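You operate a simulated robot arm through the tools that you are given. There is no shell and no other tool.

You run a simulated two-armed robot. Do the job below in one go: nothing can be reset, and whatever is moved stays where it is left.

JOB
Hold the grey cushion, wipe its suds off with the cloth and lay it in the red tray.
Fine: put the cloth back, and stand the REWORK tag on the black mat. Set down upright: what you pick out, red tag. What is to be rubbed or washed off counts as gone when no trace of it is left.

Only the result counts: the job must be done as asked and must still hold three seconds after the hand-in. Knocking over, shifting, dropping, spilling or breaking anything else fails it. Flat cloth is picked up by pressing the open fingertips on it (5 to 10 N) and closing them slowly along it; thin cloth reads only 2 to 8 mm in the jaws.

ROBOT AND FRAMES
Two 7-joint arms with two-finger parallel grippers on one trunk, on a base that drives. Base frame: it is fixed to the floor where the robot stands at the start and does not move with it; the origin is under the middle of the robot, x ahead of it, y to its left, z up; the surface under the hand at the start is at about z = 850. Lengths are in mm, angles in degrees, forces in N, time in s.
The left shoulder is at the start at [50, 168, 1182], the right one opposite. With the tool pointing down near the work surface each hand reaches from about 180 to 660 mm from the robot's upright axis, wherever it stands, measured 20 degrees to its own side. Places, roughly: black mat [500, -300, 900]; red REWORK tray [500, 2200, 900]; red tag [750, 2250, 1000]. Payload 1.57 kg a hand.
The TCP of each hand is the grasp point between the finger pads, 30 mm short of the fingertips. In the tool frame z runs along the fingers and y along their closing line. The gripper opens to 80 mm. The fingers are 17 mm wide and 12 mm thick; the gripper's body (40 by 82 mm) begins 80 mm behind the TCP.
Orientation is that of the tool frame in the base frame, as a unit quaternion [w, x, y, z]. With the fingers straight down and closing along the base's y, the tool's x points along the base's -x, its y along +y and its z along -z.

CONTROLS
- The arms move only by the tool nudge_tool. It takes "left_steps", "right_steps" or both (then of equal length, played together; a hand with none holds still); each is a list of rows, each a list of 7 numbers: the gripper command, from -1 (fully open) to 1 (shut), values between in proportion, then the shift along the base's x, y, z in units of 25 mm (1.0 is 25 mm), then the turn, a rotation vector about the base's x, y, z in units of 4 degrees (1.0 is 4 degrees). In form: [[gripper, x, y, z, rx, ry, rz], ...]. A call has 1 to 20 rows; each row shifts and turns the commanded pose from where the row before left it. A call with a number of a shift or a turn outside -1 to 1 is refused whole. Rows are played at 5 a second. More than 50 mm and 8.6 degrees between two rows, or a gripper value outside its range, and nothing of the call is played. A pose out of reach is approached as far as the arm can. The call stops where the force on the tool passes 90 N (or 10 N more than at its start, if that is more) or the arm is blocked; 0.2 s more then pass. The fingers move at their own pace (about 45 mm/s each) and stop on an object; they squeeze with about 42 N. The grip force told is the motor's: it shows also when the fingers shut on nothing. Time passes only in rows, and 0.2 s behind the last, so rows that do not move let the fingers close. The reply holds the time, the measured pose of the TCP, the force on the tool along the base axes, the opening and the grip force, in the units named above and with some noise, with the torque about the TCP (base axes, N m) and any sound that the robot's microphone picked up, and new pictures: "views" is both (left out), scene, wrist or none (wrist: the cameras of the hands that moved).
- Cameras (640 x 400 px; columns grow to the right, rows downward): "scene" is now at [116.2, -49.1, 1405.8]; the picture's right is [-0.54, -0.84, 0.00], its down [-0.38, 0.25, -0.89] and it looks along [0.75, -0.48, -0.46] (base axes); focal length 275 px, centre (320, 200). "left" rides on the left gripper at [72, 7, -122] in its tool frame; the picture's right is [-0.09, 1.00, 0.00], its down [-0.84, -0.08, -0.54] and it looks along [-0.54, -0.05, 0.84] (tool axes); focal length 238 px, centre (320, 200). "right" rides on the right gripper at [72, -7, -122] in its tool frame; the picture's right is [0.09, 1.00, 0.00], its down [-0.84, 0.08, -0.54] and it looks along [-0.54, 0.05, 0.84] (tool axes); focal length 238 px, centre (320, 200). There is no depth. A picture from a camera that has moved, and an enlarged one, comes with that camera's place and axes in the base frame and with its lens.
- lift_body(by): slides the trunk up (or, below 0, down) by that many mm; the arms and the scene camera ride with it, the base frame stays. It gives what a move gives, with no picture.
- drive_base(legs): drives the robot by 1 to 6 legs, each [ahead, left, turn to the left] in mm, mm and degrees, along the robot's own axes; the way and the turn of a leg run together, so that a leg with both is an arc; at most 1500 mm and 180 degrees a leg. The arms and the cameras ride along, it lands a little off, and it stops where it bumps. It gives what a move gives, and a new picture of the scene camera.
- head_to(pan, tilt): turns the head with the scene camera to pan (to the left, within 80 degrees either way) and tilt (down, from -29 to 69), counted from straight ahead of the robot. It gives what a move gives, and a new picture of the scene camera.
- inspect(camera, box): a new picture of the part [left, top, right, bottom] of that camera's present view, enlarged. No time passes.
- job_done(): hands the job in; it is judged then, once.

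Places have to be worked out from the pictures, the camera data and where the tool is seen. Open the grippers and draw the arms clear of the work before you hand the job in, unless the task says otherwise.

The tools are called after "Call:" as name(argument=value, ...) on one line, values as JSON. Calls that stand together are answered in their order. nudge_tool: Moves the arms, as the interface text tells. Its arguments: {"type":"object","properties":{"left_steps":{"type":"array"},"right_steps":{"type":"array"},"views":{"type":"string","enum":["both","scene","wrist","none"]}},"required":[]} The other tools are called the same way: lift_body (by) slides the trunk up or down; drive_base (legs) drives the base; head_to (pan, tilt) turns the head that bears the scene camera; inspect (camera, box) takes an enlarged picture of a part of a camera's view; job_done () hands the job in.

At the start:

```text
time_s: 0.0
left_tool_pos: [347.6, -18.5, 1212.2]
left_ee_rot: [0.0, 0.0, 1.0, 0.0]
left_contact_force: [-0.5, 0.6, -0.1]
left_torque: [-0.01, -0.01, 0.0]
left_finger_gap: 80.1
left_finger_force: 0.1
right_tool_pos: [315.1, -455.2, 1287.2]
right_ee_rot: [0.0, 0.0, 1.0, -0.001]
right_contact_force: [-0.1, 0.9, 0.1]
right_torque: [0.01, 0.01, 0.01]
right_finger_gap: 79.9
right_finger_force: 0.0
trunk travel left (down, up): [-350.0, 93.0]
robot x, y, heading: [0.8, 0.5, 0.1]
head pan, tilt: [-32.8, 27.1]
```

scene: 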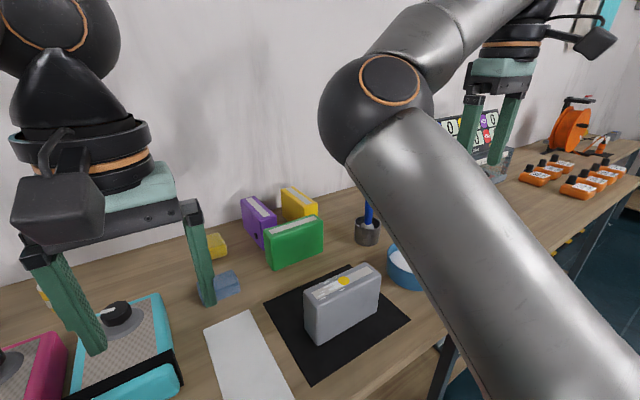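
right: 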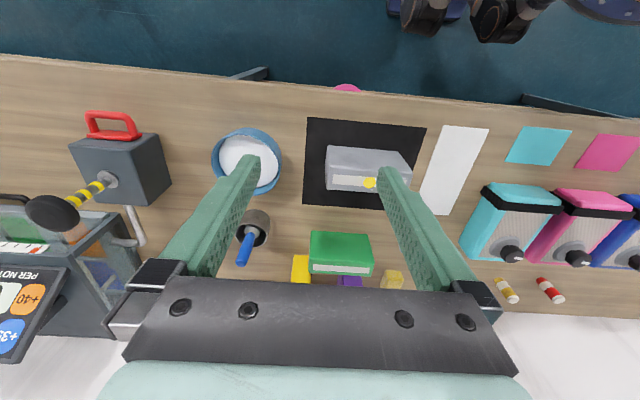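
left: 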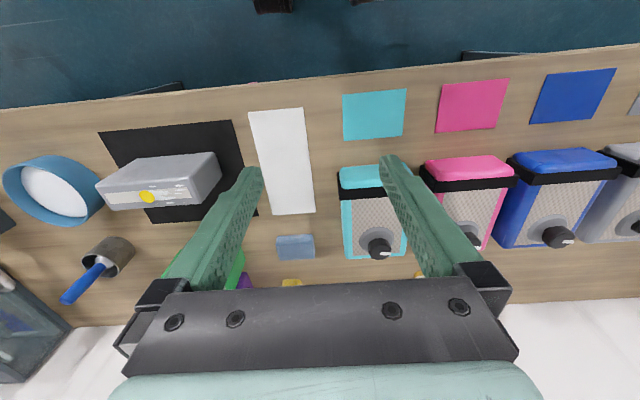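

I'll first look around: the scene shows a grey box on the black mat, a white cloth-like sheet, and devices to the left. I turn the head to survey before moving anything.

Call:
head_to(pan=0, tilt=35)

Call:
head_to(pan=40, tilt=25)

Call:
head_to(pan=75, tilt=15)

Call:
head_to(pan=-60, tilt=25)

```text
time_s: 1.0
left_tool_pos: [348.4, -18.3, 1213.7]
left_ee_rot: [-0.001, 0.0, 1.0, 0.0]
left_contact_force: [1.3, 0.5, 1.0]
left_torque: [0.0, 0.02, -0.02]
left_finger_gap: 80.0
left_finger_force: 0.1
right_tool_pos: [317.8, -455.0, 1286.0]
right_ee_rot: [0.0, 0.001, 1.0, -0.001]
right_contact_force: [1.1, 0.0, -0.2]
right_torque: [0.04, 0.0, 0.02]
right_finger_gap: 79.9
right_finger_force: 0.1
trunk travel left (down, up): [-350.0, 93.0]
robot x, y, heading: [-1.7, 1.1, -0.1]
head pan, tilt: [0.0, 35.0]
camera scene: at [127.3, 0.3, 1393.4], right [0.0, -1.0, 0.0], down [-0.57, 0.0, -0.82], along [0.82, 0.0, -0.57], focal length 275 px, centre (320, 200)
```

scene: 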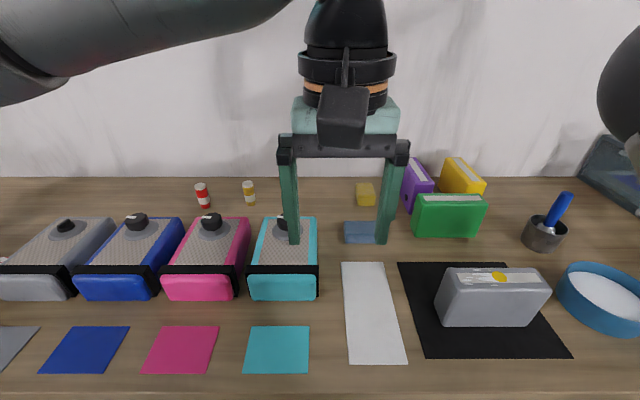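

```text
time_s: 2.0
left_tool_pos: [347.3, -19.3, 1213.5]
left_ee_rot: [-0.001, 0.0, 1.0, 0.001]
left_contact_force: [0.3, -0.7, 0.7]
left_torque: [0.02, 0.01, -0.01]
left_finger_gap: 80.1
left_finger_force: 0.0
right_tool_pos: [315.5, -454.0, 1287.0]
right_ee_rot: [0.0, 0.0, 1.0, -0.001]
right_contact_force: [0.6, -0.6, 1.0]
right_torque: [-0.01, 0.06, -0.02]
right_finger_gap: 80.2
right_finger_force: 0.0
trunk travel left (down, up): [-350.0, 93.0]
robot x, y, heading: [-0.4, -1.0, -0.1]
head pan, tilt: [40.0, 25.0]
camera scene: at [109.8, 59.6, 1409.1], right [0.64, -0.77, 0.0], down [-0.32, -0.27, -0.91], along [0.69, 0.58, -0.42], focal length 275 px, centre (320, 200)
```

scene: 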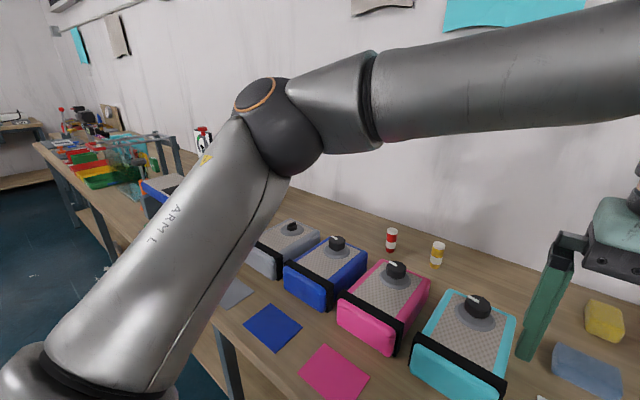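

```text
time_s: 3.1
left_tool_pos: [346.3, -19.3, 1213.3]
left_ee_rot: [0.0, 0.0, 1.0, 0.0]
left_contact_force: [0.6, -0.2, 0.5]
left_torque: [-0.01, 0.0, 0.02]
left_finger_gap: 80.0
left_finger_force: 0.0
right_tool_pos: [315.6, -454.0, 1287.1]
right_ee_rot: [0.0, 0.0, 1.0, -0.001]
right_contact_force: [0.4, -0.9, 0.2]
right_torque: [-0.05, -0.01, 0.0]
right_finger_gap: 80.3
right_finger_force: 0.0
trunk travel left (down, up): [-350.0, 93.0]
robot x, y, heading: [-1.0, -3.3, -0.2]
head pan, tilt: [75.0, 15.0]
camera scene: at [63.4, 90.6, 1425.4], right [0.97, -0.26, 0.0], down [-0.07, -0.25, -0.97], along [0.25, 0.93, -0.26], focal length 275 px, centre (320, 200)
```

scene: 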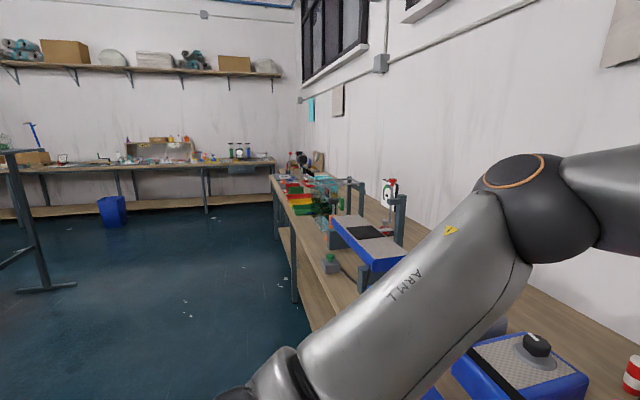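

```text
time_s: 5.2
left_tool_pos: [345.8, -19.7, 1214.3]
left_ee_rot: [0.001, 0.0, 1.0, 0.0]
left_contact_force: [-0.4, 0.6, -0.1]
left_torque: [-0.01, -0.02, 0.02]
left_finger_gap: 80.3
left_finger_force: 0.0
right_tool_pos: [316.9, -455.1, 1286.2]
right_ee_rot: [0.0, 0.0, 1.0, -0.001]
right_contact_force: [0.2, -0.9, 0.0]
right_torque: [-0.01, 0.03, -0.03]
right_finger_gap: 80.0
right_finger_force: 0.2
trunk travel left (down, up): [-350.0, 93.0]
robot x, y, heading: [-0.0, 2.2, 0.0]
head pan, tilt: [-60.0, 25.0]
camera scene: at [85.3, -79.4, 1409.1], right [-0.87, -0.5, 0.0], down [-0.21, 0.37, -0.91], along [0.45, -0.78, -0.42], focal length 275 px, centre (320, 200)
```

scene: 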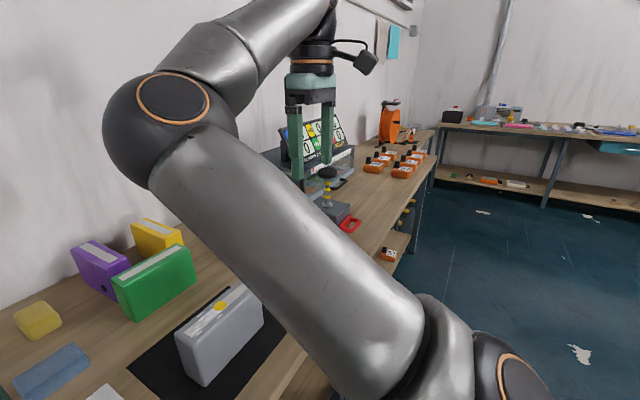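

The grey block stands on the black mat, with something white and a yellow dot on top. I zoom in on it from a better head angle.

Call:
head_to(pan=0, tilt=45)

Call:
inspect(camera="scene", box=[320, 100, 640, 300])

Call:
inspect(camera="left", box=[0, 80, 320, 280])

Call:
inspect(camera="right", box=[200, 80, 520, 280])

```text
time_s: 6.5
left_tool_pos: [347.3, -19.6, 1214.6]
left_ee_rot: [0.001, 0.001, 1.0, 0.0]
left_contact_force: [-0.2, 0.2, 0.7]
left_torque: [0.03, -0.04, -0.01]
left_finger_gap: 80.3
left_finger_force: 0.1
right_tool_pos: [315.3, -455.3, 1286.5]
right_ee_rot: [0.001, 0.0, 1.0, 0.0]
right_contact_force: [-0.5, 0.8, 0.8]
right_torque: [-0.02, -0.01, 0.02]
right_finger_gap: 80.2
right_finger_force: 0.2
trunk travel left (down, up): [-350.0, 93.0]
robot x, y, heading: [-0.6, -3.1, -0.2]
head pan, tilt: [0.0, 45.0]
camera scene: at [120.5, 0.4, 1378.6], right [0.0, -1.0, 0.0], down [-0.71, 0.0, -0.71], along [0.71, 0.0, -0.71], focal length 275 px, centre (320, 200)
```

scene: 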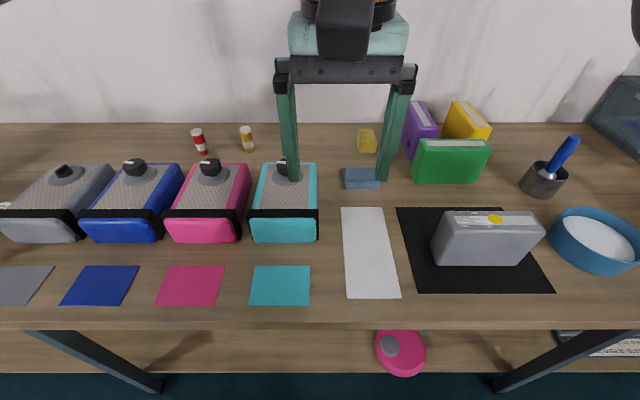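

```text
2.00 times, centred on (480, 200) of scene
camera zoom: at [120.5, 0.4, 1378.6], right [0.0, -1.0, 0.0], down [-0.71, 0.0, -0.71], along [0.71, 0.0, -0.71], focal length 550 px, centre (0, 200)
```

zoom: 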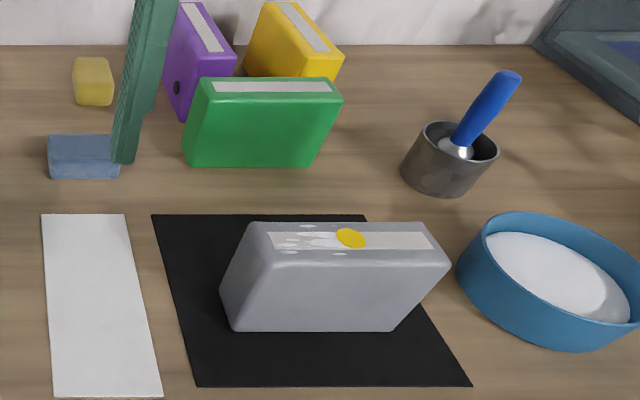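

```text
2.00 times, centred on (160, 180) of left
camera zoom: at [274.6, -11.8, 1334.5], right [0.09, 1.0, 0.0], down [0.84, -0.08, 0.54], along [0.54, -0.05, -0.84], focal length 477 px, centre (640, 240)
```

zoom: 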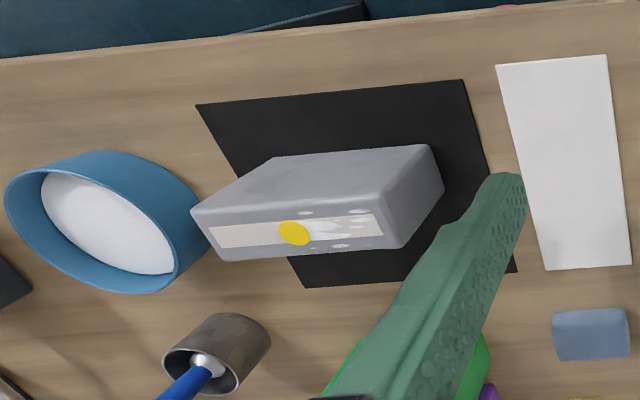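

```text
2.00 times, centred on (360, 180) of right
camera zoom: at [244.1, -461.5, 1408.3], right [-0.09, 1.0, 0.0], down [0.84, 0.08, 0.54], along [0.54, 0.05, -0.84], focal length 477 px, centre (240, 240)
```

zoom: 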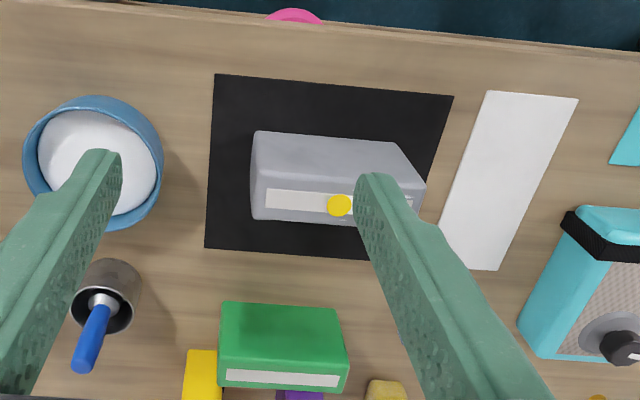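

I need to know whether the grey device at far left carries suds too, and which flat thing is cloth. I look closer at both.

Call:
inspect(camera="scene", box=[0, 120, 320, 320])

Call:
inspect(camera="scene", box=[320, 180, 480, 300])

Call:
head_to(pan=-30, tilt=45)

Call:
inspect(camera="scene", box=[200, 120, 440, 270])

Call:
head_to(pan=45, tilt=40)

```text
2.00 times, centred on (160, 220) of scene
camera zoom: at [120.5, 0.4, 1378.6], right [0.0, -1.0, 0.0], down [-0.71, 0.0, -0.71], along [0.71, 0.0, -0.71], focal length 550 px, centre (640, 160)
```

zoom: 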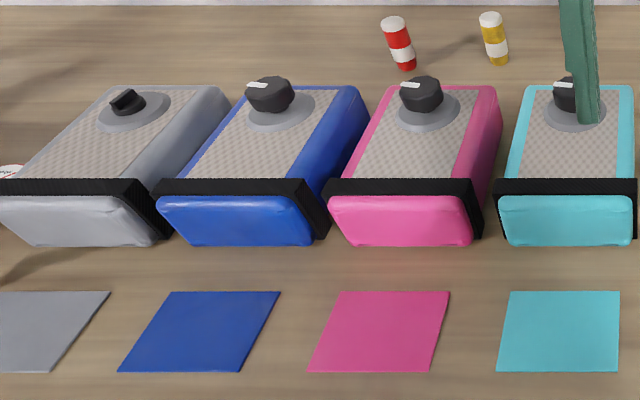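

```text
3.33 times, centred on (400, 240) of scene
camera zoom: at [120.5, 0.4, 1378.6], right [0.0, -1.0, 0.0], down [-0.71, 0.0, -0.71], along [0.71, 0.0, -0.71], focal length 917 px, centre (53, 67)
```

zoom: 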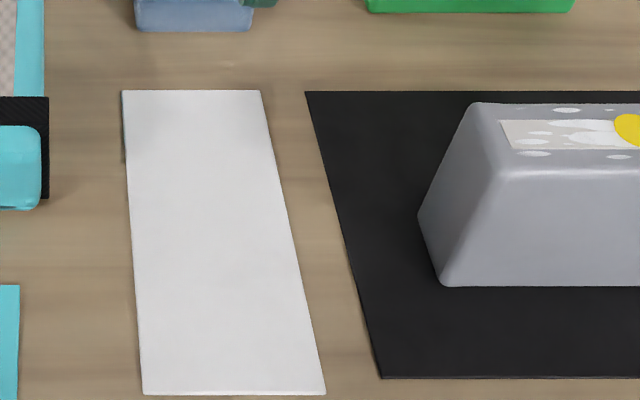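

```text
time_s: 7.5
left_tool_pos: [347.9, -18.0, 1213.0]
left_ee_rot: [0.001, 0.0, 1.0, -0.001]
left_contact_force: [-0.4, 0.0, 0.0]
left_torque: [-0.02, -0.01, -0.01]
left_finger_gap: 80.0
left_finger_force: 0.1
right_tool_pos: [314.7, -455.5, 1286.2]
right_ee_rot: [0.0, 0.0, 1.0, -0.001]
right_contact_force: [-0.7, -0.3, 0.5]
right_torque: [-0.01, 0.01, 0.0]
right_finger_gap: 80.2
right_finger_force: 0.1
trunk travel left (down, up): [-350.0, 93.0]
robot x, y, heading: [0.3, -0.3, 0.0]
head pan, tilt: [-30.0, 45.0]
camera scene: at [109.6, -40.2, 1378.6], right [-0.5, -0.87, 0.0], down [-0.61, 0.35, -0.71], along [0.61, -0.35, -0.71], focal length 275 px, centre (320, 200)
```

scene: 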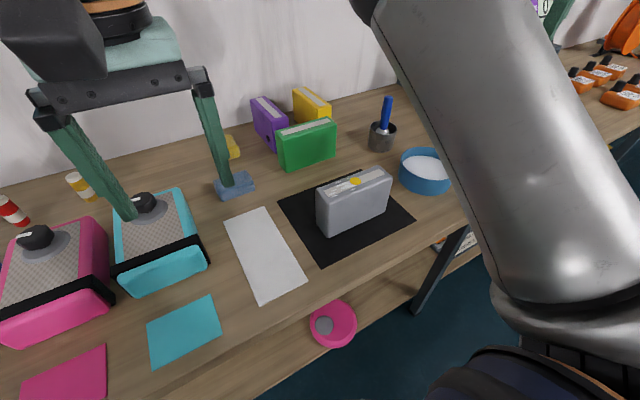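

```text
2.67 times, centred on (320, 195) of scene
camera zoom: at [109.6, -40.2, 1378.6], right [-0.5, -0.87, 0.0], down [-0.61, 0.35, -0.71], along [0.61, -0.35, -0.71], focal length 734 px, centre (320, 213)
```

zoom: 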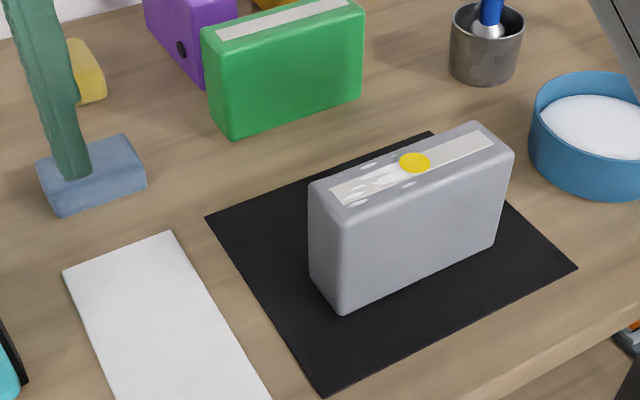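

```text
time_s: 8.9
left_tool_pos: [346.9, -19.4, 1213.9]
left_ee_rot: [0.0, 0.001, 1.0, 0.0]
left_contact_force: [-0.1, 0.1, 0.6]
left_torque: [-0.02, -0.01, 0.02]
left_finger_gap: 80.0
left_finger_force: 0.1
right_tool_pos: [316.0, -455.1, 1286.5]
right_ee_rot: [0.001, 0.0, 1.0, 0.0]
right_contact_force: [0.4, -0.4, -0.1]
right_torque: [0.02, -0.02, -0.02]
right_finger_gap: 80.0
right_finger_force: 0.1
trunk travel left (down, up): [-350.0, 93.0]
robot x, y, heading: [0.5, -1.5, -0.0]
head pan, tilt: [45.0, 40.0]
camera scene: at [99.3, 60.5, 1385.8], right [0.71, -0.71, 0.0], down [-0.45, -0.45, -0.77], along [0.54, 0.54, -0.64], focal length 275 px, centre (320, 200)
```

scene: 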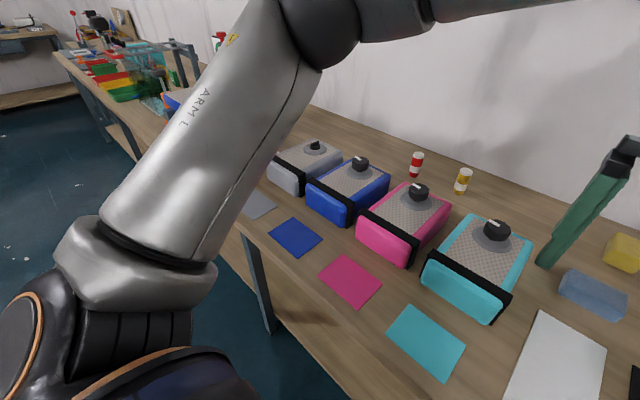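

The grey cushion stands on the mat (about 180 × 52 × 120 mm, centre ≈ [472, -335]), with suds on its top left half around the label. The white cloth lies at x 370–623, y -55…-163. I shift the base right so that both hands reach the cushion comfortably.

Call:
drive_base(legs=[[0, -220, 0]])

Call:
head_to(pan=-10, tilt=45)

Call:
inspect(camera="scene", box=[200, 130, 440, 280])

Call:
inspect(camera="left", box=[100, 80, 420, 280])

```text
time_s: 11.5
left_tool_pos: [346.9, -239.2, 1212.2]
left_ee_rot: [0.0, 0.0, 1.0, -0.001]
left_contact_force: [-0.3, 0.2, 0.1]
left_torque: [0.01, -0.01, 0.0]
left_finger_gap: 80.0
left_finger_force: 0.0
right_tool_pos: [315.8, -675.4, 1287.8]
right_ee_rot: [-0.001, 0.0, 1.0, -0.001]
right_contact_force: [-0.9, 0.7, -0.9]
right_torque: [0.04, 0.02, 0.01]
right_finger_gap: 80.1
right_finger_force: 0.0
trunk travel left (down, up): [-350.0, 93.0]
robot x, y, heading: [0.8, -220.4, -0.3]
head pan, tilt: [45.0, 40.0]
camera scene: at [99.3, -160.3, 1385.8], right [0.71, -0.71, 0.0], down [-0.45, -0.45, -0.77], along [0.54, 0.54, -0.64], focal length 275 px, centre (320, 200)
```

scene: 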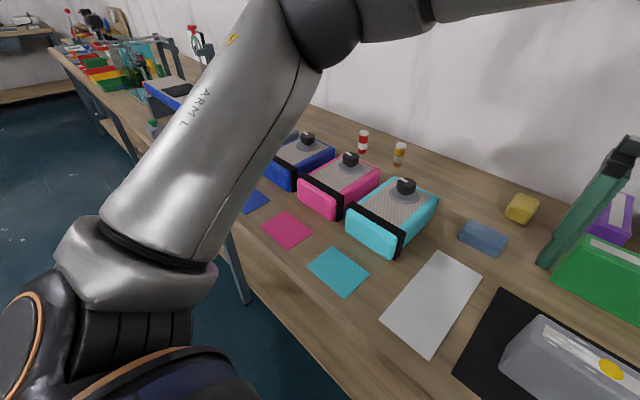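

```text
time_s: 12.7
left_tool_pos: [347.5, -239.8, 1213.3]
left_ee_rot: [0.0, 0.0, 1.0, 0.0]
left_contact_force: [-0.4, 0.1, -0.2]
left_torque: [0.04, 0.02, 0.01]
left_finger_gap: 80.2
left_finger_force: 0.1
right_tool_pos: [315.7, -674.5, 1286.0]
right_ee_rot: [0.0, -0.001, 1.0, 0.0]
right_contact_force: [1.0, -0.1, 0.3]
right_torque: [0.0, -0.01, 0.01]
right_finger_gap: 79.9
right_finger_force: 0.1
trunk travel left (down, up): [-350.0, 93.0]
robot x, y, heading: [-1.8, -220.5, -0.2]
head pan, tilt: [-10.0, 45.0]
camera scene: at [119.2, -234.2, 1378.6], right [-0.17, -0.98, 0.0], down [-0.7, 0.12, -0.71], along [0.7, -0.12, -0.71], focal length 275 px, centre (320, 200)
```

scene: 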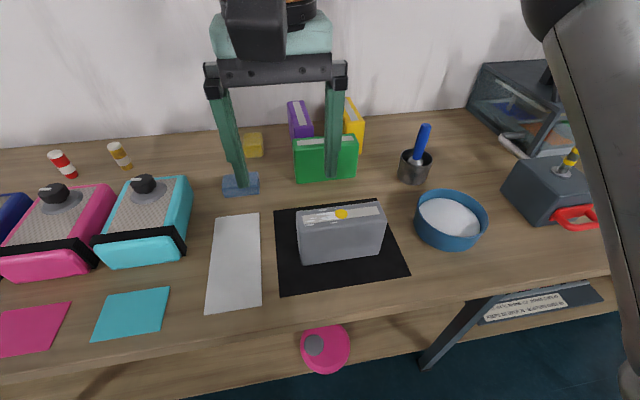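

```text
2.67 times, centred on (320, 205) of scene
camera zoom: at [119.2, -234.2, 1378.6], right [-0.17, -0.98, 0.0], down [-0.7, 0.12, -0.71], along [0.7, -0.12, -0.71], focal length 734 px, centre (320, 187)
```

zoom: 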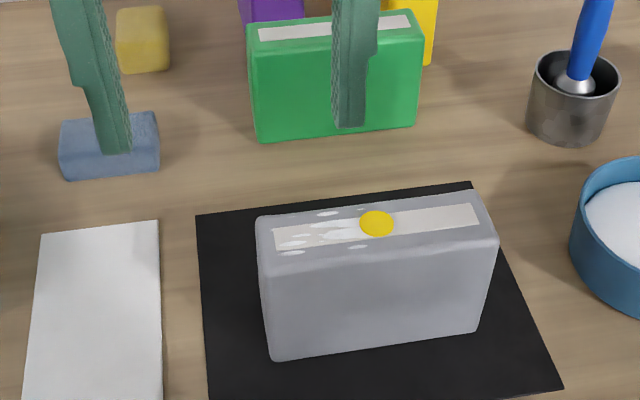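

```text
2.00 times, centred on (260, 180) of left
camera zoom: at [274.6, -232.4, 1334.5], right [0.09, 1.0, 0.0], down [0.84, -0.08, 0.54], along [0.54, -0.05, -0.84], focal length 477 px, centre (440, 240)
```

zoom: 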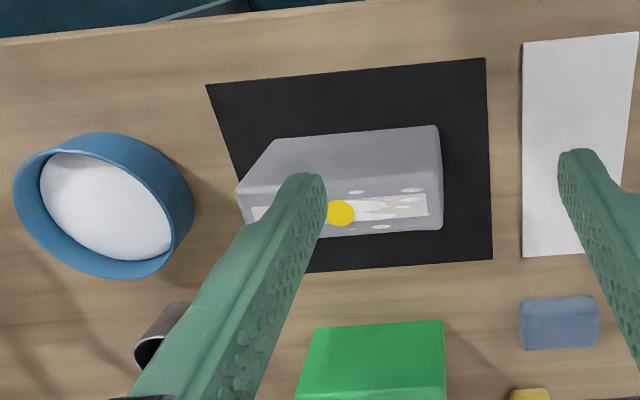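

Suds cover the top from about y -260 to -330. I bring the right hand around with the fingers closing along x, then tilted, to hold the cushion by its right end and leave the suds free for the left hand.

Call:
nudge_tool(right_steps=[[-1, 0.3, 0.35, -0.2, 0, 0, -1], [-1, 0.3, 0.35, -0.2, 0, 0, -1], [-1, 0.3, 0.35, -0.2, 0, 0, -1], [-1, 0.3, 0.35, -0.2, 0, 0, -1], [-1, 0.3, 0.35, -0.2, 0, 0, -1], [-1, 0.3, 0.35, -0.2, 0, 0, -1], [-1, 0.3, 0.35, -0.2, 0, 0, -1], [-1, 0.3, 0.35, -0.2, 0, 0, -1], [-1, 0.3, 0.35, -0.2, 0, 0, -1], [-1, 0.3, 0.35, -0.2, 0, 0, -1], [-1, 0.3, 0.35, -0.2, 0, 0, -1], [-1, 0.3, 0.35, -0.2, 0, 0, -1], [-1, 0.3, 0.35, -0.2, 0, 0, -1], [-1, 0.3, 0.35, -0.2, 0, 0, -1], [-1, 0.3, 0.35, -0.2, 0, 0, -1], [-1, 0.3, 0.35, -0.2, 0, 0, -1], [-1, 0.3, 0.35, -0.2, 0, 0, -1], [-1, 0.3, 0.35, -0.2, 0, 0, -1], [-1, 0.3, 0.35, -0.2, 0, 0, -1], [-1, 0.3, 0.35, -0.2, 0, 0, -1]], left_steps=[[-1, 0, 0.3, 0, 0, 0, 0], [-1, 0, 0.3, 0, 0, 0, 0], [-1, 0, 0.3, 0, 0, 0, 0], [-1, 0, 0.3, 0, 0, 0, 0], [-1, 0, 0.3, 0, 0, 0, 0], [-1, 0, 0.3, 0, 0, 0, 0], [-1, 0, 0.3, 0, 0, 0, 0], [-1, 0, 0.3, 0, 0, 0, 0], [-1, 0, 0.3, 0, 0, 0, 0], [-1, 0, 0.3, 0, 0, 0, 0], [-1, 0, 0.3, 0, 0, 0, 0], [-1, 0, 0.3, 0, 0, 0, 0], [-1, 0, 0.3, 0, 0, 0, 0], [-1, 0, 0.3, 0, 0, 0, 0], [-1, 0, 0.3, 0, 0, 0, 0], [-1, 0, 0.3, 0, 0, 0, 0], [-1, 0, 0.3, 0, 0, 0, 0], [-1, 0, 0.3, 0, 0, 0, 0], [-1, 0, 0.3, 0, 0, 0, 0], [-1, 0, 0.3, 0, 0, 0, 0]])

```text
time_s: 16.9
left_tool_pos: [347.3, -89.7, 1213.3]
left_ee_rot: [0.0, 0.001, 1.0, 0.0]
left_contact_force: [-0.6, -0.4, -0.9]
left_torque: [0.02, 0.04, 0.01]
left_finger_gap: 79.9
left_finger_force: 0.1
right_tool_pos: [352.2, -609.3, 1153.6]
right_ee_rot: [0.001, 0.642, 0.766, -0.001]
right_contact_force: [0.3, 0.1, -0.4]
right_torque: [-0.01, -0.01, 0.03]
right_finger_gap: 79.8
right_finger_force: 0.0
right hand out of reach, approached as far as the arm can: row 11, 12, 13, 14, 15, 16, 17, 18, 19, 20
trunk travel left (down, up): [-350.0, 93.0]
robot x, y, heading: [2.8, -218.8, 0.1]
head pan, tilt: [-10.0, 45.0]
camera scene: at [119.1, -234.2, 1378.6], right [-0.17, -0.98, 0.0], down [-0.7, 0.12, -0.71], along [0.7, -0.12, -0.71], focal length 275 px, centre (320, 200)
camera right: at [333.8, -538.8, 1275.9], right [0.96, 0.27, 0.0], down [0.22, -0.81, 0.54], along [0.14, -0.52, -0.84], focal length 238 px, centre (320, 200)
camera left: at [274.6, -82.2, 1334.5], right [0.09, 1.0, 0.0], down [0.84, -0.08, 0.54], along [0.54, -0.05, -0.84], focal length 238 px, centre (320, 200)
```

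scene: 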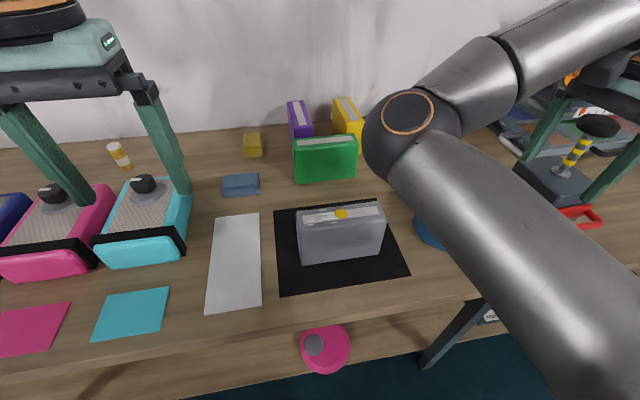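
right: 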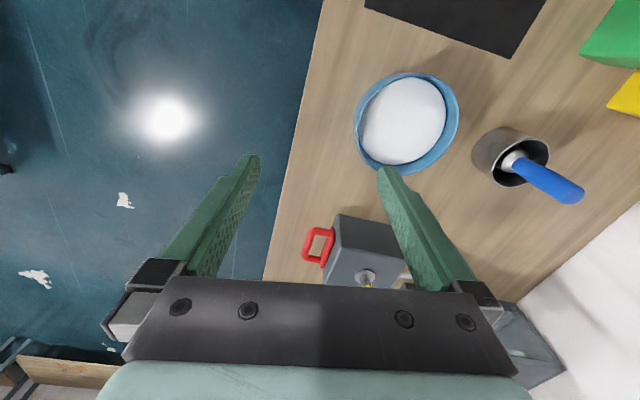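
left: 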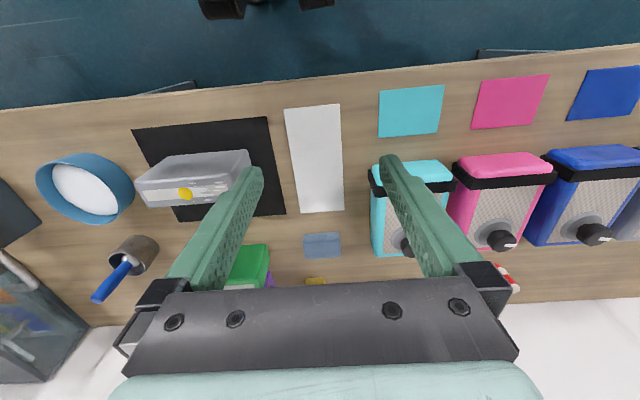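

The right hand couldn't reach that far at that height, stopping at (352,-609,1154). I lower it where it is and then see where the commanded pose stands.

Call:
nudge_tool(right_steps=[[-1, 0, 0, -0.6, 0, 0, -0.5], [-1, 0, 0, -0.6, 0, 0, -0.5], [-1, 0, 0, -0.6, 0, 0, -0.5], [-1, 0, 0, -0.6, 0, 0, -0.5], [-1, 0, 0, -0.6, 0, 0, -0.5]], views="none")

```text
time_s: 18.1
left_tool_pos: [345.4, -88.4, 1213.8]
left_ee_rot: [0.0, 0.0, 1.0, 0.0]
left_contact_force: [-0.2, -0.2, -0.7]
left_torque: [0.0, -0.02, 0.03]
left_finger_gap: 79.9
left_finger_force: 0.0
right_tool_pos: [316.2, -615.4, 1085.2]
right_ee_rot: [0.0, 0.707, 0.708, 0.0]
right_contact_force: [0.3, -1.0, 0.0]
right_torque: [-0.03, 0.02, -0.03]
right_finger_gap: 80.2
right_finger_force: 0.0
right hand out of reach, approached as far as the arm can: row 1, 2, 3, 4, 5
trunk travel left (down, up): [-350.0, 93.0]
robot x, y, heading: [-1.2, -221.4, 0.0]
head pan, tilt: [-10.0, 45.0]
```

Rotating this way seems to hit a joint limit, so I turn the right hand the other way round (toward +90°), staying back from the table objects.

Call:
nudge_tool(right_steps=[[-1, 0, 0, 0, 0, 0, 1], [-1, 0, 0, 0, 0, 0, 1], [-1, 0, 0, 0, 0, 0, 1], [-1, 0, 0, 0, 0, 0, 1], [-1, 0, 0, 0, 0, 0, 1], [-1, 0, 0, 0, 0, 0, 1], [-1, 0, 0, 0, 0, 0, 1], [-1, 0, 0, 0, 0, 0, 1], [-1, 0, 0, 0, 0, 0, 1], [-1, 0, 0, 0, 0, 0, 1]], views="scene")

```text
time_s: 20.3
left_tool_pos: [347.4, -90.0, 1212.5]
left_ee_rot: [0.0, 0.0, 1.0, 0.0]
left_contact_force: [0.3, -0.1, 0.4]
left_torque: [0.0, 0.01, 0.01]
left_finger_gap: 80.0
left_finger_force: 0.0
right_tool_pos: [315.7, -613.6, 1083.6]
right_ee_rot: [0.0, 0.422, 0.907, -0.001]
right_contact_force: [0.4, 0.0, 0.5]
right_torque: [0.01, -0.04, 0.0]
right_finger_gap: 80.1
right_finger_force: 0.1
trunk travel left (down, up): [-350.0, 93.0]
robot x, y, heading: [-1.9, -218.9, 0.0]
head pan, tilt: [-10.0, 45.0]
camera scene: at [119.2, -234.3, 1378.6], right [-0.17, -0.98, 0.0], down [-0.7, 0.12, -0.71], along [0.7, -0.12, -0.71], focal length 275 px, centre (320, 200)
```

scene: 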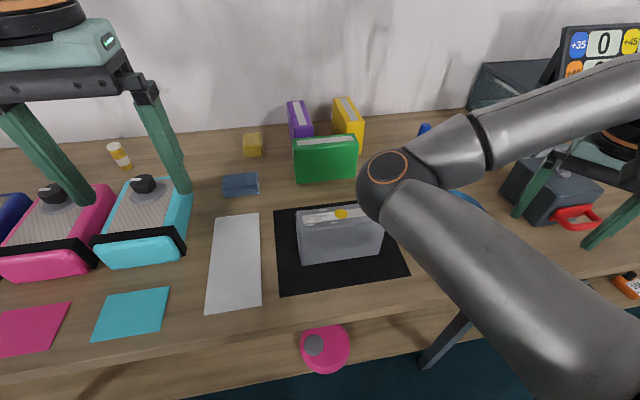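

The commanded pose restarts from the measured one, good. I continue turning toward the +90° side, shifting slightly forward and left.

Call:
nudge_tool(right_steps=[[-1, 0, 0, 0, 0, 0, 1], [-1, 0, 0, 0, 0, 0, 1], [-1, 0, 0, 0, 0, 0, 1], [-1, 0, 0, 0, 0, 0, 1], [-1, 0, 0, 0, 0, 0, 1], [-1, 0, 0, 0, 0, 0, 1], [-1, 0, 0, 0, 0, 0, 1], [-1, 0, 0, 0, 0, 0, 1], [-1, 0, 0, 0, 0, 0, 1], [-1, 0, 0, 0, 0, 0, 1], [-1, 0, 0, 0, 0, 0, 1], [-1, 0, 0, 0, 0, 0, 1], [-1, 0, 0, 0, 0, 0, 1], [-1, 0, 0, 0, 0, 0, 1], [-1, 0, 0, 0, 0, 0, 1], [-1, 0, 0, 0, 0, 0, 1], [-1, 0, 0, 0, 0, 0, 1], [-1, 0, 0, 0, 0, 0, 1], [-1, 0, 0, 0, 0, 0, 1]], views="none")

Call:
nudge_tool(right_steps=[[-1, 0.3, 0.4, 0, 0, 0, 0.9], [-1, 0.3, 0.4, 0, 0, 0, 0.9], [-1, 0.3, 0.4, 0, 0, 0, 0.9], [-1, 0.3, 0.4, 0, 0, 0, 0.9], [-1, 0.3, 0.4, 0, 0, 0, 0.9], [-1, 0.3, 0.4, 0, 0, 0, 0.9], [-1, 0.3, 0.4, 0, 0, 0, 0.9], [-1, 0.3, 0.4, 0, 0, 0, 0.9], [-1, 0.3, 0.4, 0, 0, 0, 0.9], [-1, 0.3, 0.4, 0, 0, 0, 0.9], [-1, 0.3, 0.4, 0, 0, 0, 0.9], [-1, 0.3, 0.4, 0, 0, 0, 0.9], [-1, 0.3, 0.4, 0, 0, 0, 0.9], [-1, 0.3, 0.4, 0, 0, 0, 0.9], [-1, 0.3, 0.4, 0, 0, 0, 0.9], [-1, 0.3, 0.4, 0, 0, 0, 0.9], [-1, 0.3, 0.4, 0, 0, 0, 0.9], [-1, 0.3, 0.4, 0, 0, 0, 0.9], [-1, 0.3, 0.4, 0, 0, 0, 0.9], [-1, 0.3, 0.4, 0, 0, 0, 0.9]], views="both")

```text
time_s: 24.3
left_tool_pos: [347.6, -89.0, 1212.7]
left_ee_rot: [0.0, -0.001, 1.0, 0.0]
left_contact_force: [-0.4, 0.6, -0.3]
left_torque: [0.03, 0.0, -0.02]
left_finger_gap: 80.1
left_finger_force: 0.0
right_tool_pos: [315.1, -612.5, 1084.2]
right_ee_rot: [0.002, -0.227, 0.974, -0.001]
right_contact_force: [-0.8, 0.3, 0.4]
right_torque: [0.01, -0.01, -0.02]
right_finger_gap: 80.1
right_finger_force: 0.0
trunk travel left (down, up): [-350.0, 93.0]
robot x, y, heading: [-0.4, -221.2, 0.2]
head pan, tilt: [-10.0, 45.0]
```

```text
time_s: 28.5
left_tool_pos: [347.1, -89.4, 1213.8]
left_ee_rot: [0.0, 0.0, 1.0, 0.0]
left_contact_force: [0.5, -0.9, 0.0]
left_torque: [0.04, -0.01, 0.01]
left_finger_gap: 80.1
left_finger_force: 0.0
right_tool_pos: [497.8, -548.2, 1087.7]
right_ee_rot: [0.0, 0.754, -0.657, 0.0]
right_contact_force: [0.4, -0.1, 0.0]
right_torque: [0.0, -0.01, 0.0]
right_finger_gap: 80.1
right_finger_force: 0.0
right hand out of reach, approached as far as the arm can: row 1, 2, 3, 4, 5, 6, 7, 8, 9, 10, 11, 12, 14, 15, 16, 17, 18, 19
trunk travel left (down, up): [-350.0, 93.0]
robot x, y, heading: [1.4, -217.5, -0.2]
head pan, tilt: [-10.0, 45.0]
camera scene: at [119.3, -234.2, 1378.5], right [-0.17, -0.98, 0.0], down [-0.7, 0.12, -0.71], along [0.7, -0.12, -0.71], focal length 275 px, centre (320, 200)
camera right: at [514.1, -618.1, 1209.0], right [-0.97, -0.23, 0.0], down [-0.19, 0.82, 0.54], along [-0.12, 0.53, -0.84], focal length 238 px, centre (320, 200)
```

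scene: 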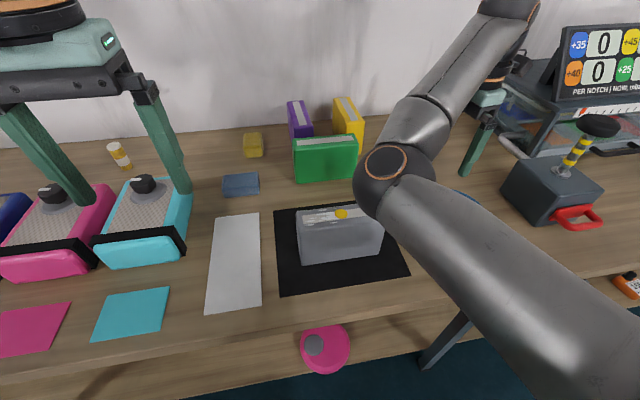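
right: 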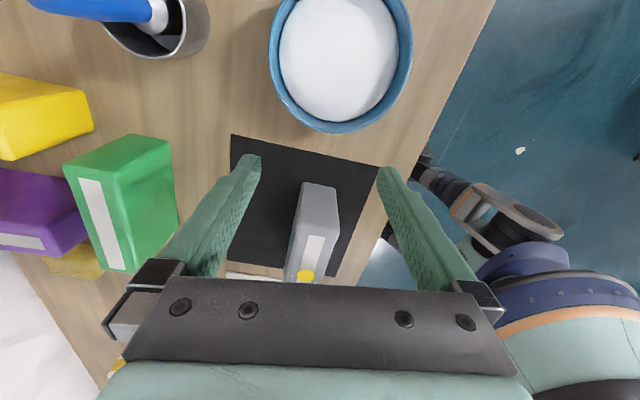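

The hand is now at (498,-548,1088), turned 98°. I test small moves toward the pre-grasp point and undo the extra 8°.

Call:
nudge_tool(right_steps=[[-1, -0.25, 0.4, -0.2, 0, 0, -0.5], [-1, -0.25, 0.4, -0.2, 0, 0, -0.5], [-1, -0.25, 0.4, -0.2, 0, 0, -0.5], [-1, -0.25, 0.4, -0.2, 0, 0, -0.5]], views="scene")

```text
time_s: 29.5
left_tool_pos: [347.8, -89.9, 1213.6]
left_ee_rot: [0.0, -0.001, 1.0, 0.0]
left_contact_force: [-0.4, 0.1, 0.5]
left_torque: [-0.02, 0.01, 0.0]
left_finger_gap: 80.1
left_finger_force: 0.0
right_tool_pos: [504.7, -542.0, 1066.9]
right_ee_rot: [0.002, -0.707, 0.707, 0.0]
right_contact_force: [0.0, -0.5, 0.8]
right_torque: [-0.03, -0.03, 0.03]
right_finger_gap: 80.0
right_finger_force: 0.1
right hand out of reach, approached as far as the arm can: row 1, 2, 3, 4
trunk travel left (down, up): [-350.0, 93.0]
robot x, y, heading: [0.7, -221.5, 0.3]
head pan, tilt: [-10.0, 45.0]
camera scene: at [119.3, -234.3, 1378.6], right [-0.17, -0.98, 0.0], down [-0.7, 0.12, -0.71], along [0.7, -0.12, -0.71], focal length 275 px, centre (320, 200)
```

scene: 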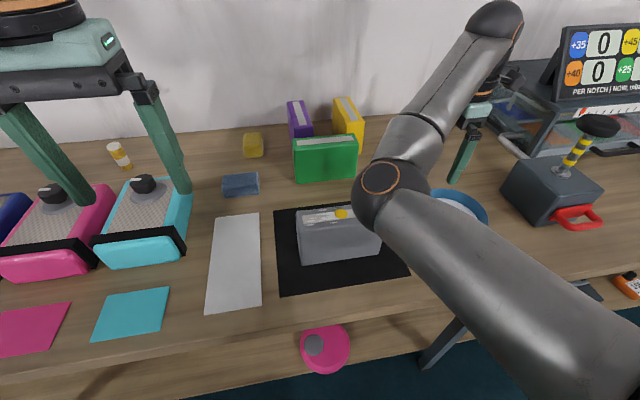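

The orientation is met but the position is blocked: the elbow sits inside (left) and some joint is at its limit. I turn the hand back to ~+30°, pull it in, and test whether the position frees up.

Call:
nudge_tool(right_steps=[[-1, -0.2, 0.1, 0.1, 0, 0, -1], [-1, -0.2, 0.1, 0.1, 0, 0, -1], [-1, -0.2, 0.1, 0.1, 0, 0, -1], [-1, -0.2, 0.1, 0.1, 0, 0, -1], [-1, -0.2, 0.1, 0.1, 0, 0, -1], [-1, -0.2, 0.1, 0.1, 0, 0, -1], [-1, -0.2, 0.1, 0.1, 0, 0, -1], [-1, -0.2, 0.1, 0.1, 0, 0, -1], [-1, -0.2, 0.1, 0.1, 0, 0, -1], [-1, -0.2, 0.1, 0.1, 0, 0, -1], [-1, -0.2, 0.1, 0.1, 0, 0, -1], [-1, -0.2, 0.1, 0.1, 0, 0, -1], [-1, -0.2, 0.1, 0.1, 0, 0, -1], [-1, -0.2, 0.1, 0.1, 0, 0, -1], [-1, -0.2, 0.1, 0.1, 0, 0, -1]], views="scene")

```text
time_s: 32.7
left_tool_pos: [347.3, -89.0, 1212.9]
left_ee_rot: [0.0, 0.0, 1.0, -0.001]
left_contact_force: [-0.5, -0.1, 1.0]
left_torque: [-0.03, -0.01, 0.0]
left_finger_gap: 80.0
left_finger_force: 0.0
right_tool_pos: [476.5, -563.6, 1103.2]
right_ee_rot: [0.0, -0.258, 0.966, -0.001]
right_contact_force: [0.0, 0.6, -0.6]
right_torque: [0.01, 0.01, -0.03]
right_finger_gap: 80.1
right_finger_force: 0.0
right hand out of reach, approached as far as the arm can: row 1, 2, 3, 4, 5, 6, 7, 8, 9, 10, 11, 13, 14, 15
trunk travel left (down, up): [-350.0, 93.0]
robot x, y, heading: [-0.6, -219.4, -0.1]
head pan, tilt: [-10.0, 45.0]
camera scene: at [119.2, -234.3, 1378.6], right [-0.17, -0.98, 0.0], down [-0.7, 0.12, -0.71], along [0.7, -0.12, -0.71], focal length 275 px, centre (320, 200)
```

scene: 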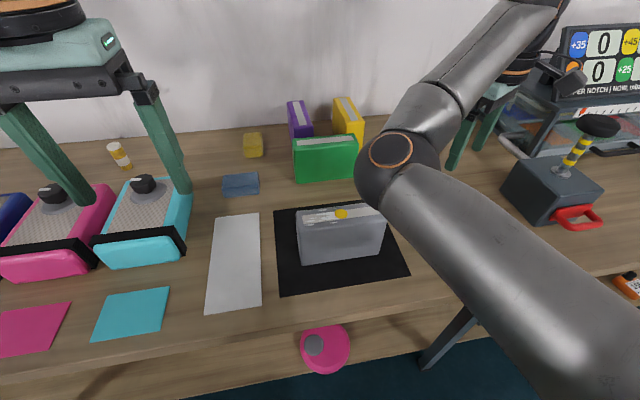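

The sticking point is positional, likely because the wrist is too high for the arm's fold; "near the surface" should be better. I raise the trunk and then lower the right hand to see if it frees up.

Call:
lift_body(by=90)

Call:
nudge_tool(right_steps=[[-1, 0, 0, -1, 0, 0, 0], [-1, 0, 0, -1, 0, 0, 0], [-1, 0, 0, -1, 0, 0, 0], [-1, 0, 0, -1, 0, 0, 0], [-1, 0, 0, -1, 0, 0, 0], [-1, 0, 0, -1, 0, 0, 0], [-1, 0, 0.5, -0.5, 0, 0, 0], [-1, 0, 0.5, -0.5, 0, 0, 0]], views="both")

```text
time_s: 34.0
left_tool_pos: [347.9, -91.0, 1303.2]
left_ee_rot: [0.0, 0.001, 1.0, 0.0]
left_contact_force: [-0.4, 0.7, -0.4]
left_torque: [0.0, -0.01, 0.0]
left_finger_gap: 80.2
left_finger_force: 0.1
right_tool_pos: [476.6, -563.3, 1192.4]
right_ee_rot: [0.0, -0.259, 0.966, -0.001]
right_contact_force: [0.2, 0.0, 0.4]
right_torque: [0.02, 0.02, 0.01]
right_finger_gap: 80.0
right_finger_force: 0.1
trunk travel left (down, up): [-440.0, 3.0]
robot x, y, heading: [-3.8, -224.5, 0.0]
head pan, tilt: [-10.0, 45.0]
```

```text
time_s: 35.8
left_tool_pos: [347.7, -89.8, 1303.5]
left_ee_rot: [0.0, 0.0, 1.0, -0.001]
left_contact_force: [0.6, -0.2, 0.6]
left_torque: [-0.01, 0.02, 0.01]
left_finger_gap: 80.2
left_finger_force: 0.1
right_tool_pos: [476.1, -539.0, 1018.4]
right_ee_rot: [0.001, -0.259, 0.966, 0.0]
right_contact_force: [0.5, -0.1, -0.1]
right_torque: [-0.01, 0.03, 0.0]
right_finger_gap: 80.3
right_finger_force: 0.1
trunk travel left (down, up): [-440.0, 3.0]
robot x, y, heading: [-0.9, -221.9, 0.0]
head pan, tilt: [-10.0, 45.0]
camera scene: at [119.3, -234.3, 1468.6], right [-0.17, -0.98, 0.0], down [-0.7, 0.12, -0.71], along [0.7, -0.12, -0.71], focal length 275 px, centre (320, 200)
camera right: at [417.2, -580.0, 1139.9], right [-0.58, 0.82, 0.0], down [0.69, 0.49, 0.54], along [0.44, 0.31, -0.84], focal length 238 px, centre (320, 200)
```

scene: 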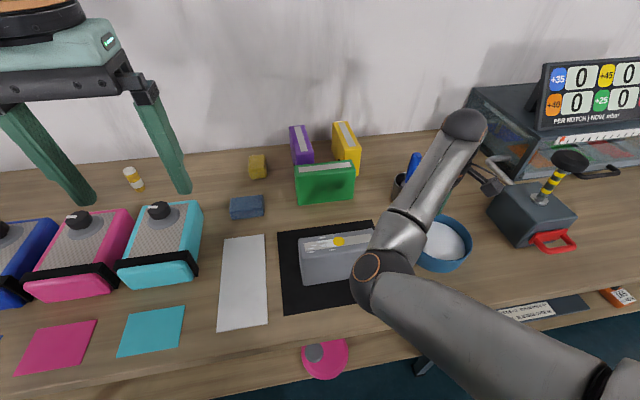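
right: 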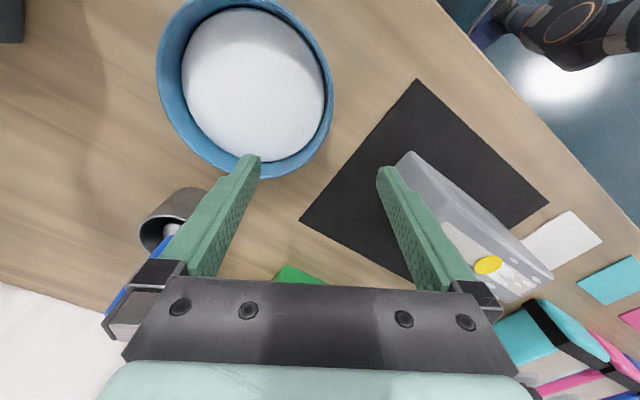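

Now it moves freely. I turn the hand the remaining 60° so the fingers close along x.

Call:
nudge_tool(right_steps=[[-1, 0, 0.1, 0, 0, 0, 1], [-1, 0, 0.1, 0, 0, 0, 1], [-1, 0, 0.1, 0, 0, 0, 1], [-1, 0, 0.1, 0, 0, 0, 1], [-1, 0, 0.1, 0, 0, 0, 1], [-1, 0, 0.1, 0, 0, 0, 1], [-1, 0, 0.1, 0, 0, 0, 1], [-1, 0, 0.1, 0, 0, 0, 1], [-1, 0, 0.1, 0, 0, 0, 1], [-1, 0, 0.1, 0, 0, 0, 1], [-1, 0, 0.1, 0, 0, 0, 1], [-1, 0, 0.1, 0, 0, 0, 1], [-1, 0, 0.1, 0, 0, 0, 1], [-1, 0, 0.1, 0, 0, 0, 1], [-1, 0, 0.1, 0, 0, 0, 1]], views="both")

```text
time_s: 39.0
left_tool_pos: [347.2, -89.5, 1303.7]
left_ee_rot: [0.0, 0.0, 1.0, 0.0]
left_contact_force: [-0.2, -0.1, 0.4]
left_torque: [-0.04, 0.0, 0.01]
left_finger_gap: 80.0
left_finger_force: 0.0
right_tool_pos: [485.4, -509.8, 1014.3]
right_ee_rot: [-0.001, -0.707, 0.707, -0.001]
right_contact_force: [-0.1, 0.7, 0.3]
right_torque: [0.01, 0.0, 0.0]
right_finger_gap: 80.0
right_finger_force: 0.1
right hand out of reach, approached as far as the arm can: row 9, 12, 15
trunk travel left (down, up): [-440.0, 3.0]
robot x, y, heading: [-1.1, -217.3, -0.1]
head pan, tilt: [-10.0, 45.0]
camera scene: at [119.2, -234.3, 1468.6], right [-0.17, -0.98, 0.0], down [-0.7, 0.12, -0.71], along [0.7, -0.12, -0.71], focal length 275 px, centre (320, 200)
camera right: at [491.7, -581.4, 1136.2], right [-1.0, -0.09, 0.0], down [-0.08, 0.84, 0.54], along [-0.05, 0.54, -0.84], focal length 238 px, centre (320, 200)
```

scene: 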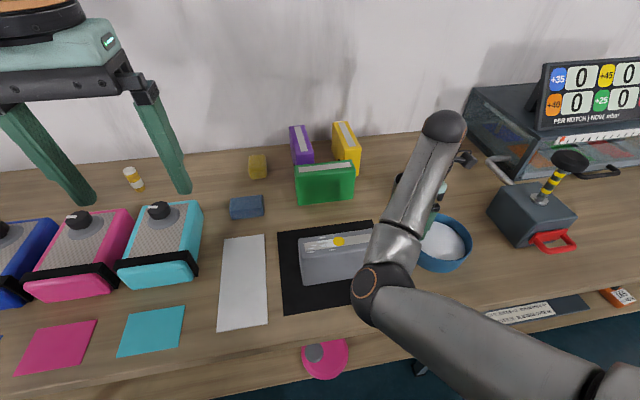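
right: 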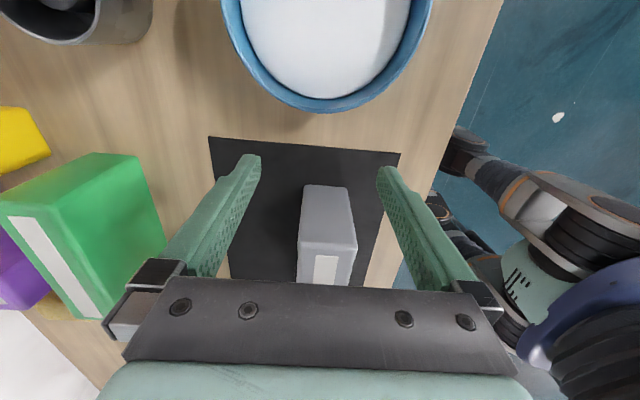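

The hand is turned but close to its limit toward +y. I tilt it 40° so the fingers point down-left, which moves the wrist outward to the right.

Call:
nudge_tool(right_steps=[[-1, 0, 0, 0, 1, 0, 0], [-1, 0, 0, 0, 1, 0, 0], [-1, 0, 0, 0, 1, 0, 0], [-1, 0, 0, 0, 1, 0, 0], [-1, 0, 0, 0, 1, 0, 0], [-1, 0, 0, 0, 1, 0, 0], [-1, 0, 0, 0, 1, 0, 0], [-1, 0, 0, 0, 1, 0, 0], [-1, 0, 0, 0, 1, 0, 0], [-1, 0, 0, 0, 1, 0, 0]], views="both")

```text
time_s: 41.2
left_tool_pos: [347.9, -88.8, 1302.5]
left_ee_rot: [0.0, 0.0, 1.0, -0.001]
left_contact_force: [0.4, 0.4, 0.3]
left_torque: [-0.03, 0.0, 0.0]
left_finger_gap: 79.9
left_finger_force: 0.1
right_tool_pos: [487.3, -509.7, 1012.1]
right_ee_rot: [-0.243, 0.664, -0.664, -0.243]
right_contact_force: [-0.4, -0.1, 0.1]
right_torque: [0.02, 0.0, 0.04]
right_finger_gap: 80.2
right_finger_force: 0.1
right hand out of reach, approached as far as the arm can: row 2
trunk travel left (down, up): [-440.0, 3.0]
robot x, y, heading: [-3.5, -221.3, -0.1]
head pan, tilt: [-10.0, 45.0]
camera scene: at [119.3, -234.6, 1468.5], right [-0.17, -0.98, 0.0], down [-0.7, 0.12, -0.71], along [0.7, -0.12, -0.71], focal length 275 px, centre (320, 200)
camera right: at [493.9, -643.0, 1059.2], right [-1.0, -0.07, -0.06], down [-0.08, 0.29, 0.95], along [-0.05, 0.95, -0.3], focal length 238 px, centre (320, 200)
```

scene: 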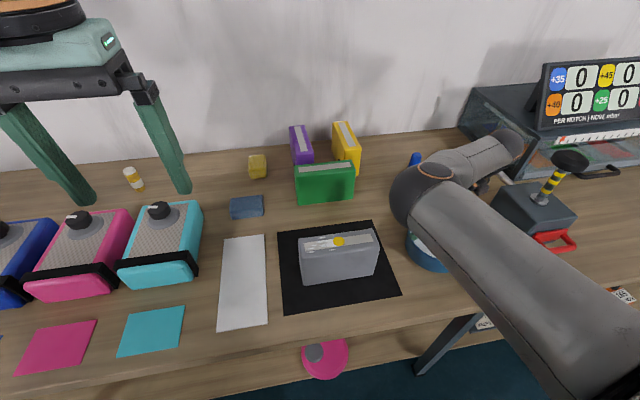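
right: 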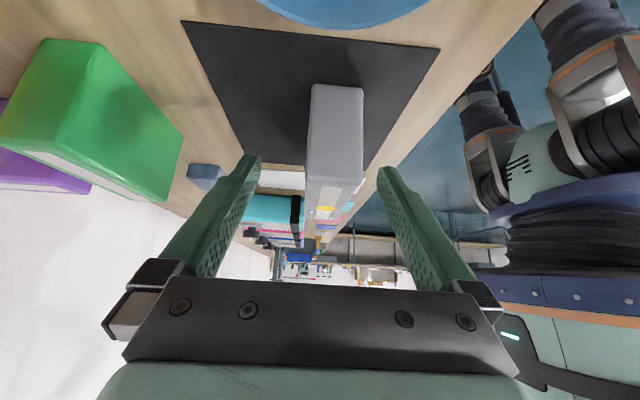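

The tilted pose works, and the cushion's end (≈57 mm thick, centre x ≈ 472) is visible between the fingers. I align x and advance partway.

Call:
nudge_tool(right_steps=[[-1, -0.3, 0, 0, 0, 0, 0], [-1, -0.3, 0, 0, 0, 0, 0], [-1, 0, 0.5, -0.35, 0, 0, 0], [-1, 0, 0.5, -0.35, 0, 0, 0], [-1, 0, 0.5, -0.35, 0, 0, 0], [-1, 0, 0.5, -0.35, 0, 0, 0]], views="both")

```text
time_s: 42.6
left_tool_pos: [347.8, -89.3, 1303.8]
left_ee_rot: [0.0, 0.0, 1.0, 0.0]
left_contact_force: [-0.4, -0.4, 0.1]
left_torque: [0.02, -0.01, -0.01]
left_finger_gap: 80.3
left_finger_force: 0.1
right_tool_pos: [471.9, -459.5, 976.5]
right_ee_rot: [-0.242, 0.665, -0.664, -0.242]
right_contact_force: [0.3, 0.3, 0.0]
right_torque: [0.02, 0.01, -0.01]
right_finger_gap: 79.9
right_finger_force: 0.1
trunk travel left (down, up): [-440.0, 3.0]
robot x, y, heading: [-1.5, -221.4, -0.0]
head pan, tilt: [-10.0, 45.0]
camera scene: at [119.2, -234.1, 1468.6], right [-0.17, -0.98, 0.0], down [-0.7, 0.12, -0.71], along [0.7, -0.12, -0.71], focal length 275 px, centre (320, 200)
camera right: at [479.0, -592.8, 1023.9], right [-1.0, -0.07, -0.06], down [-0.08, 0.29, 0.95], along [-0.05, 0.95, -0.3], focal length 238 px, centre (320, 200)
```

scene: 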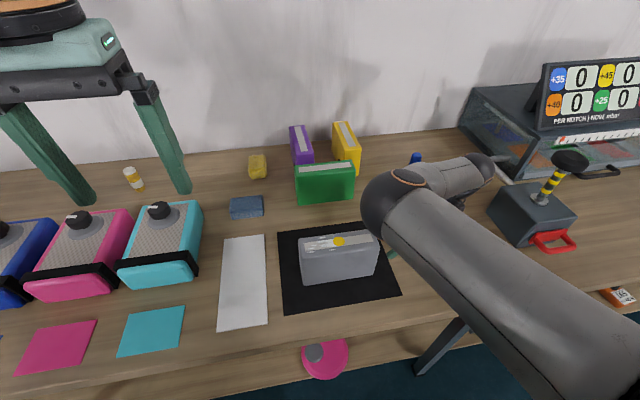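
right: 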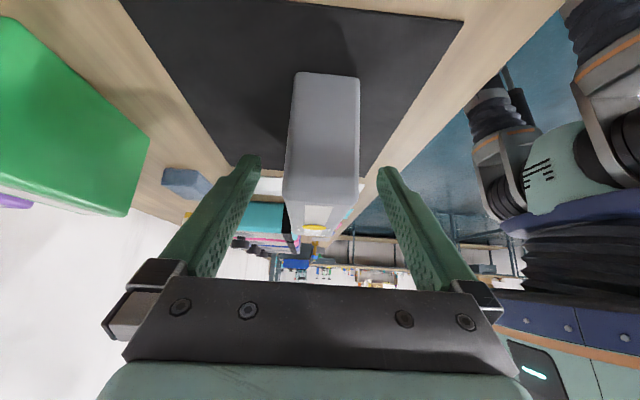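

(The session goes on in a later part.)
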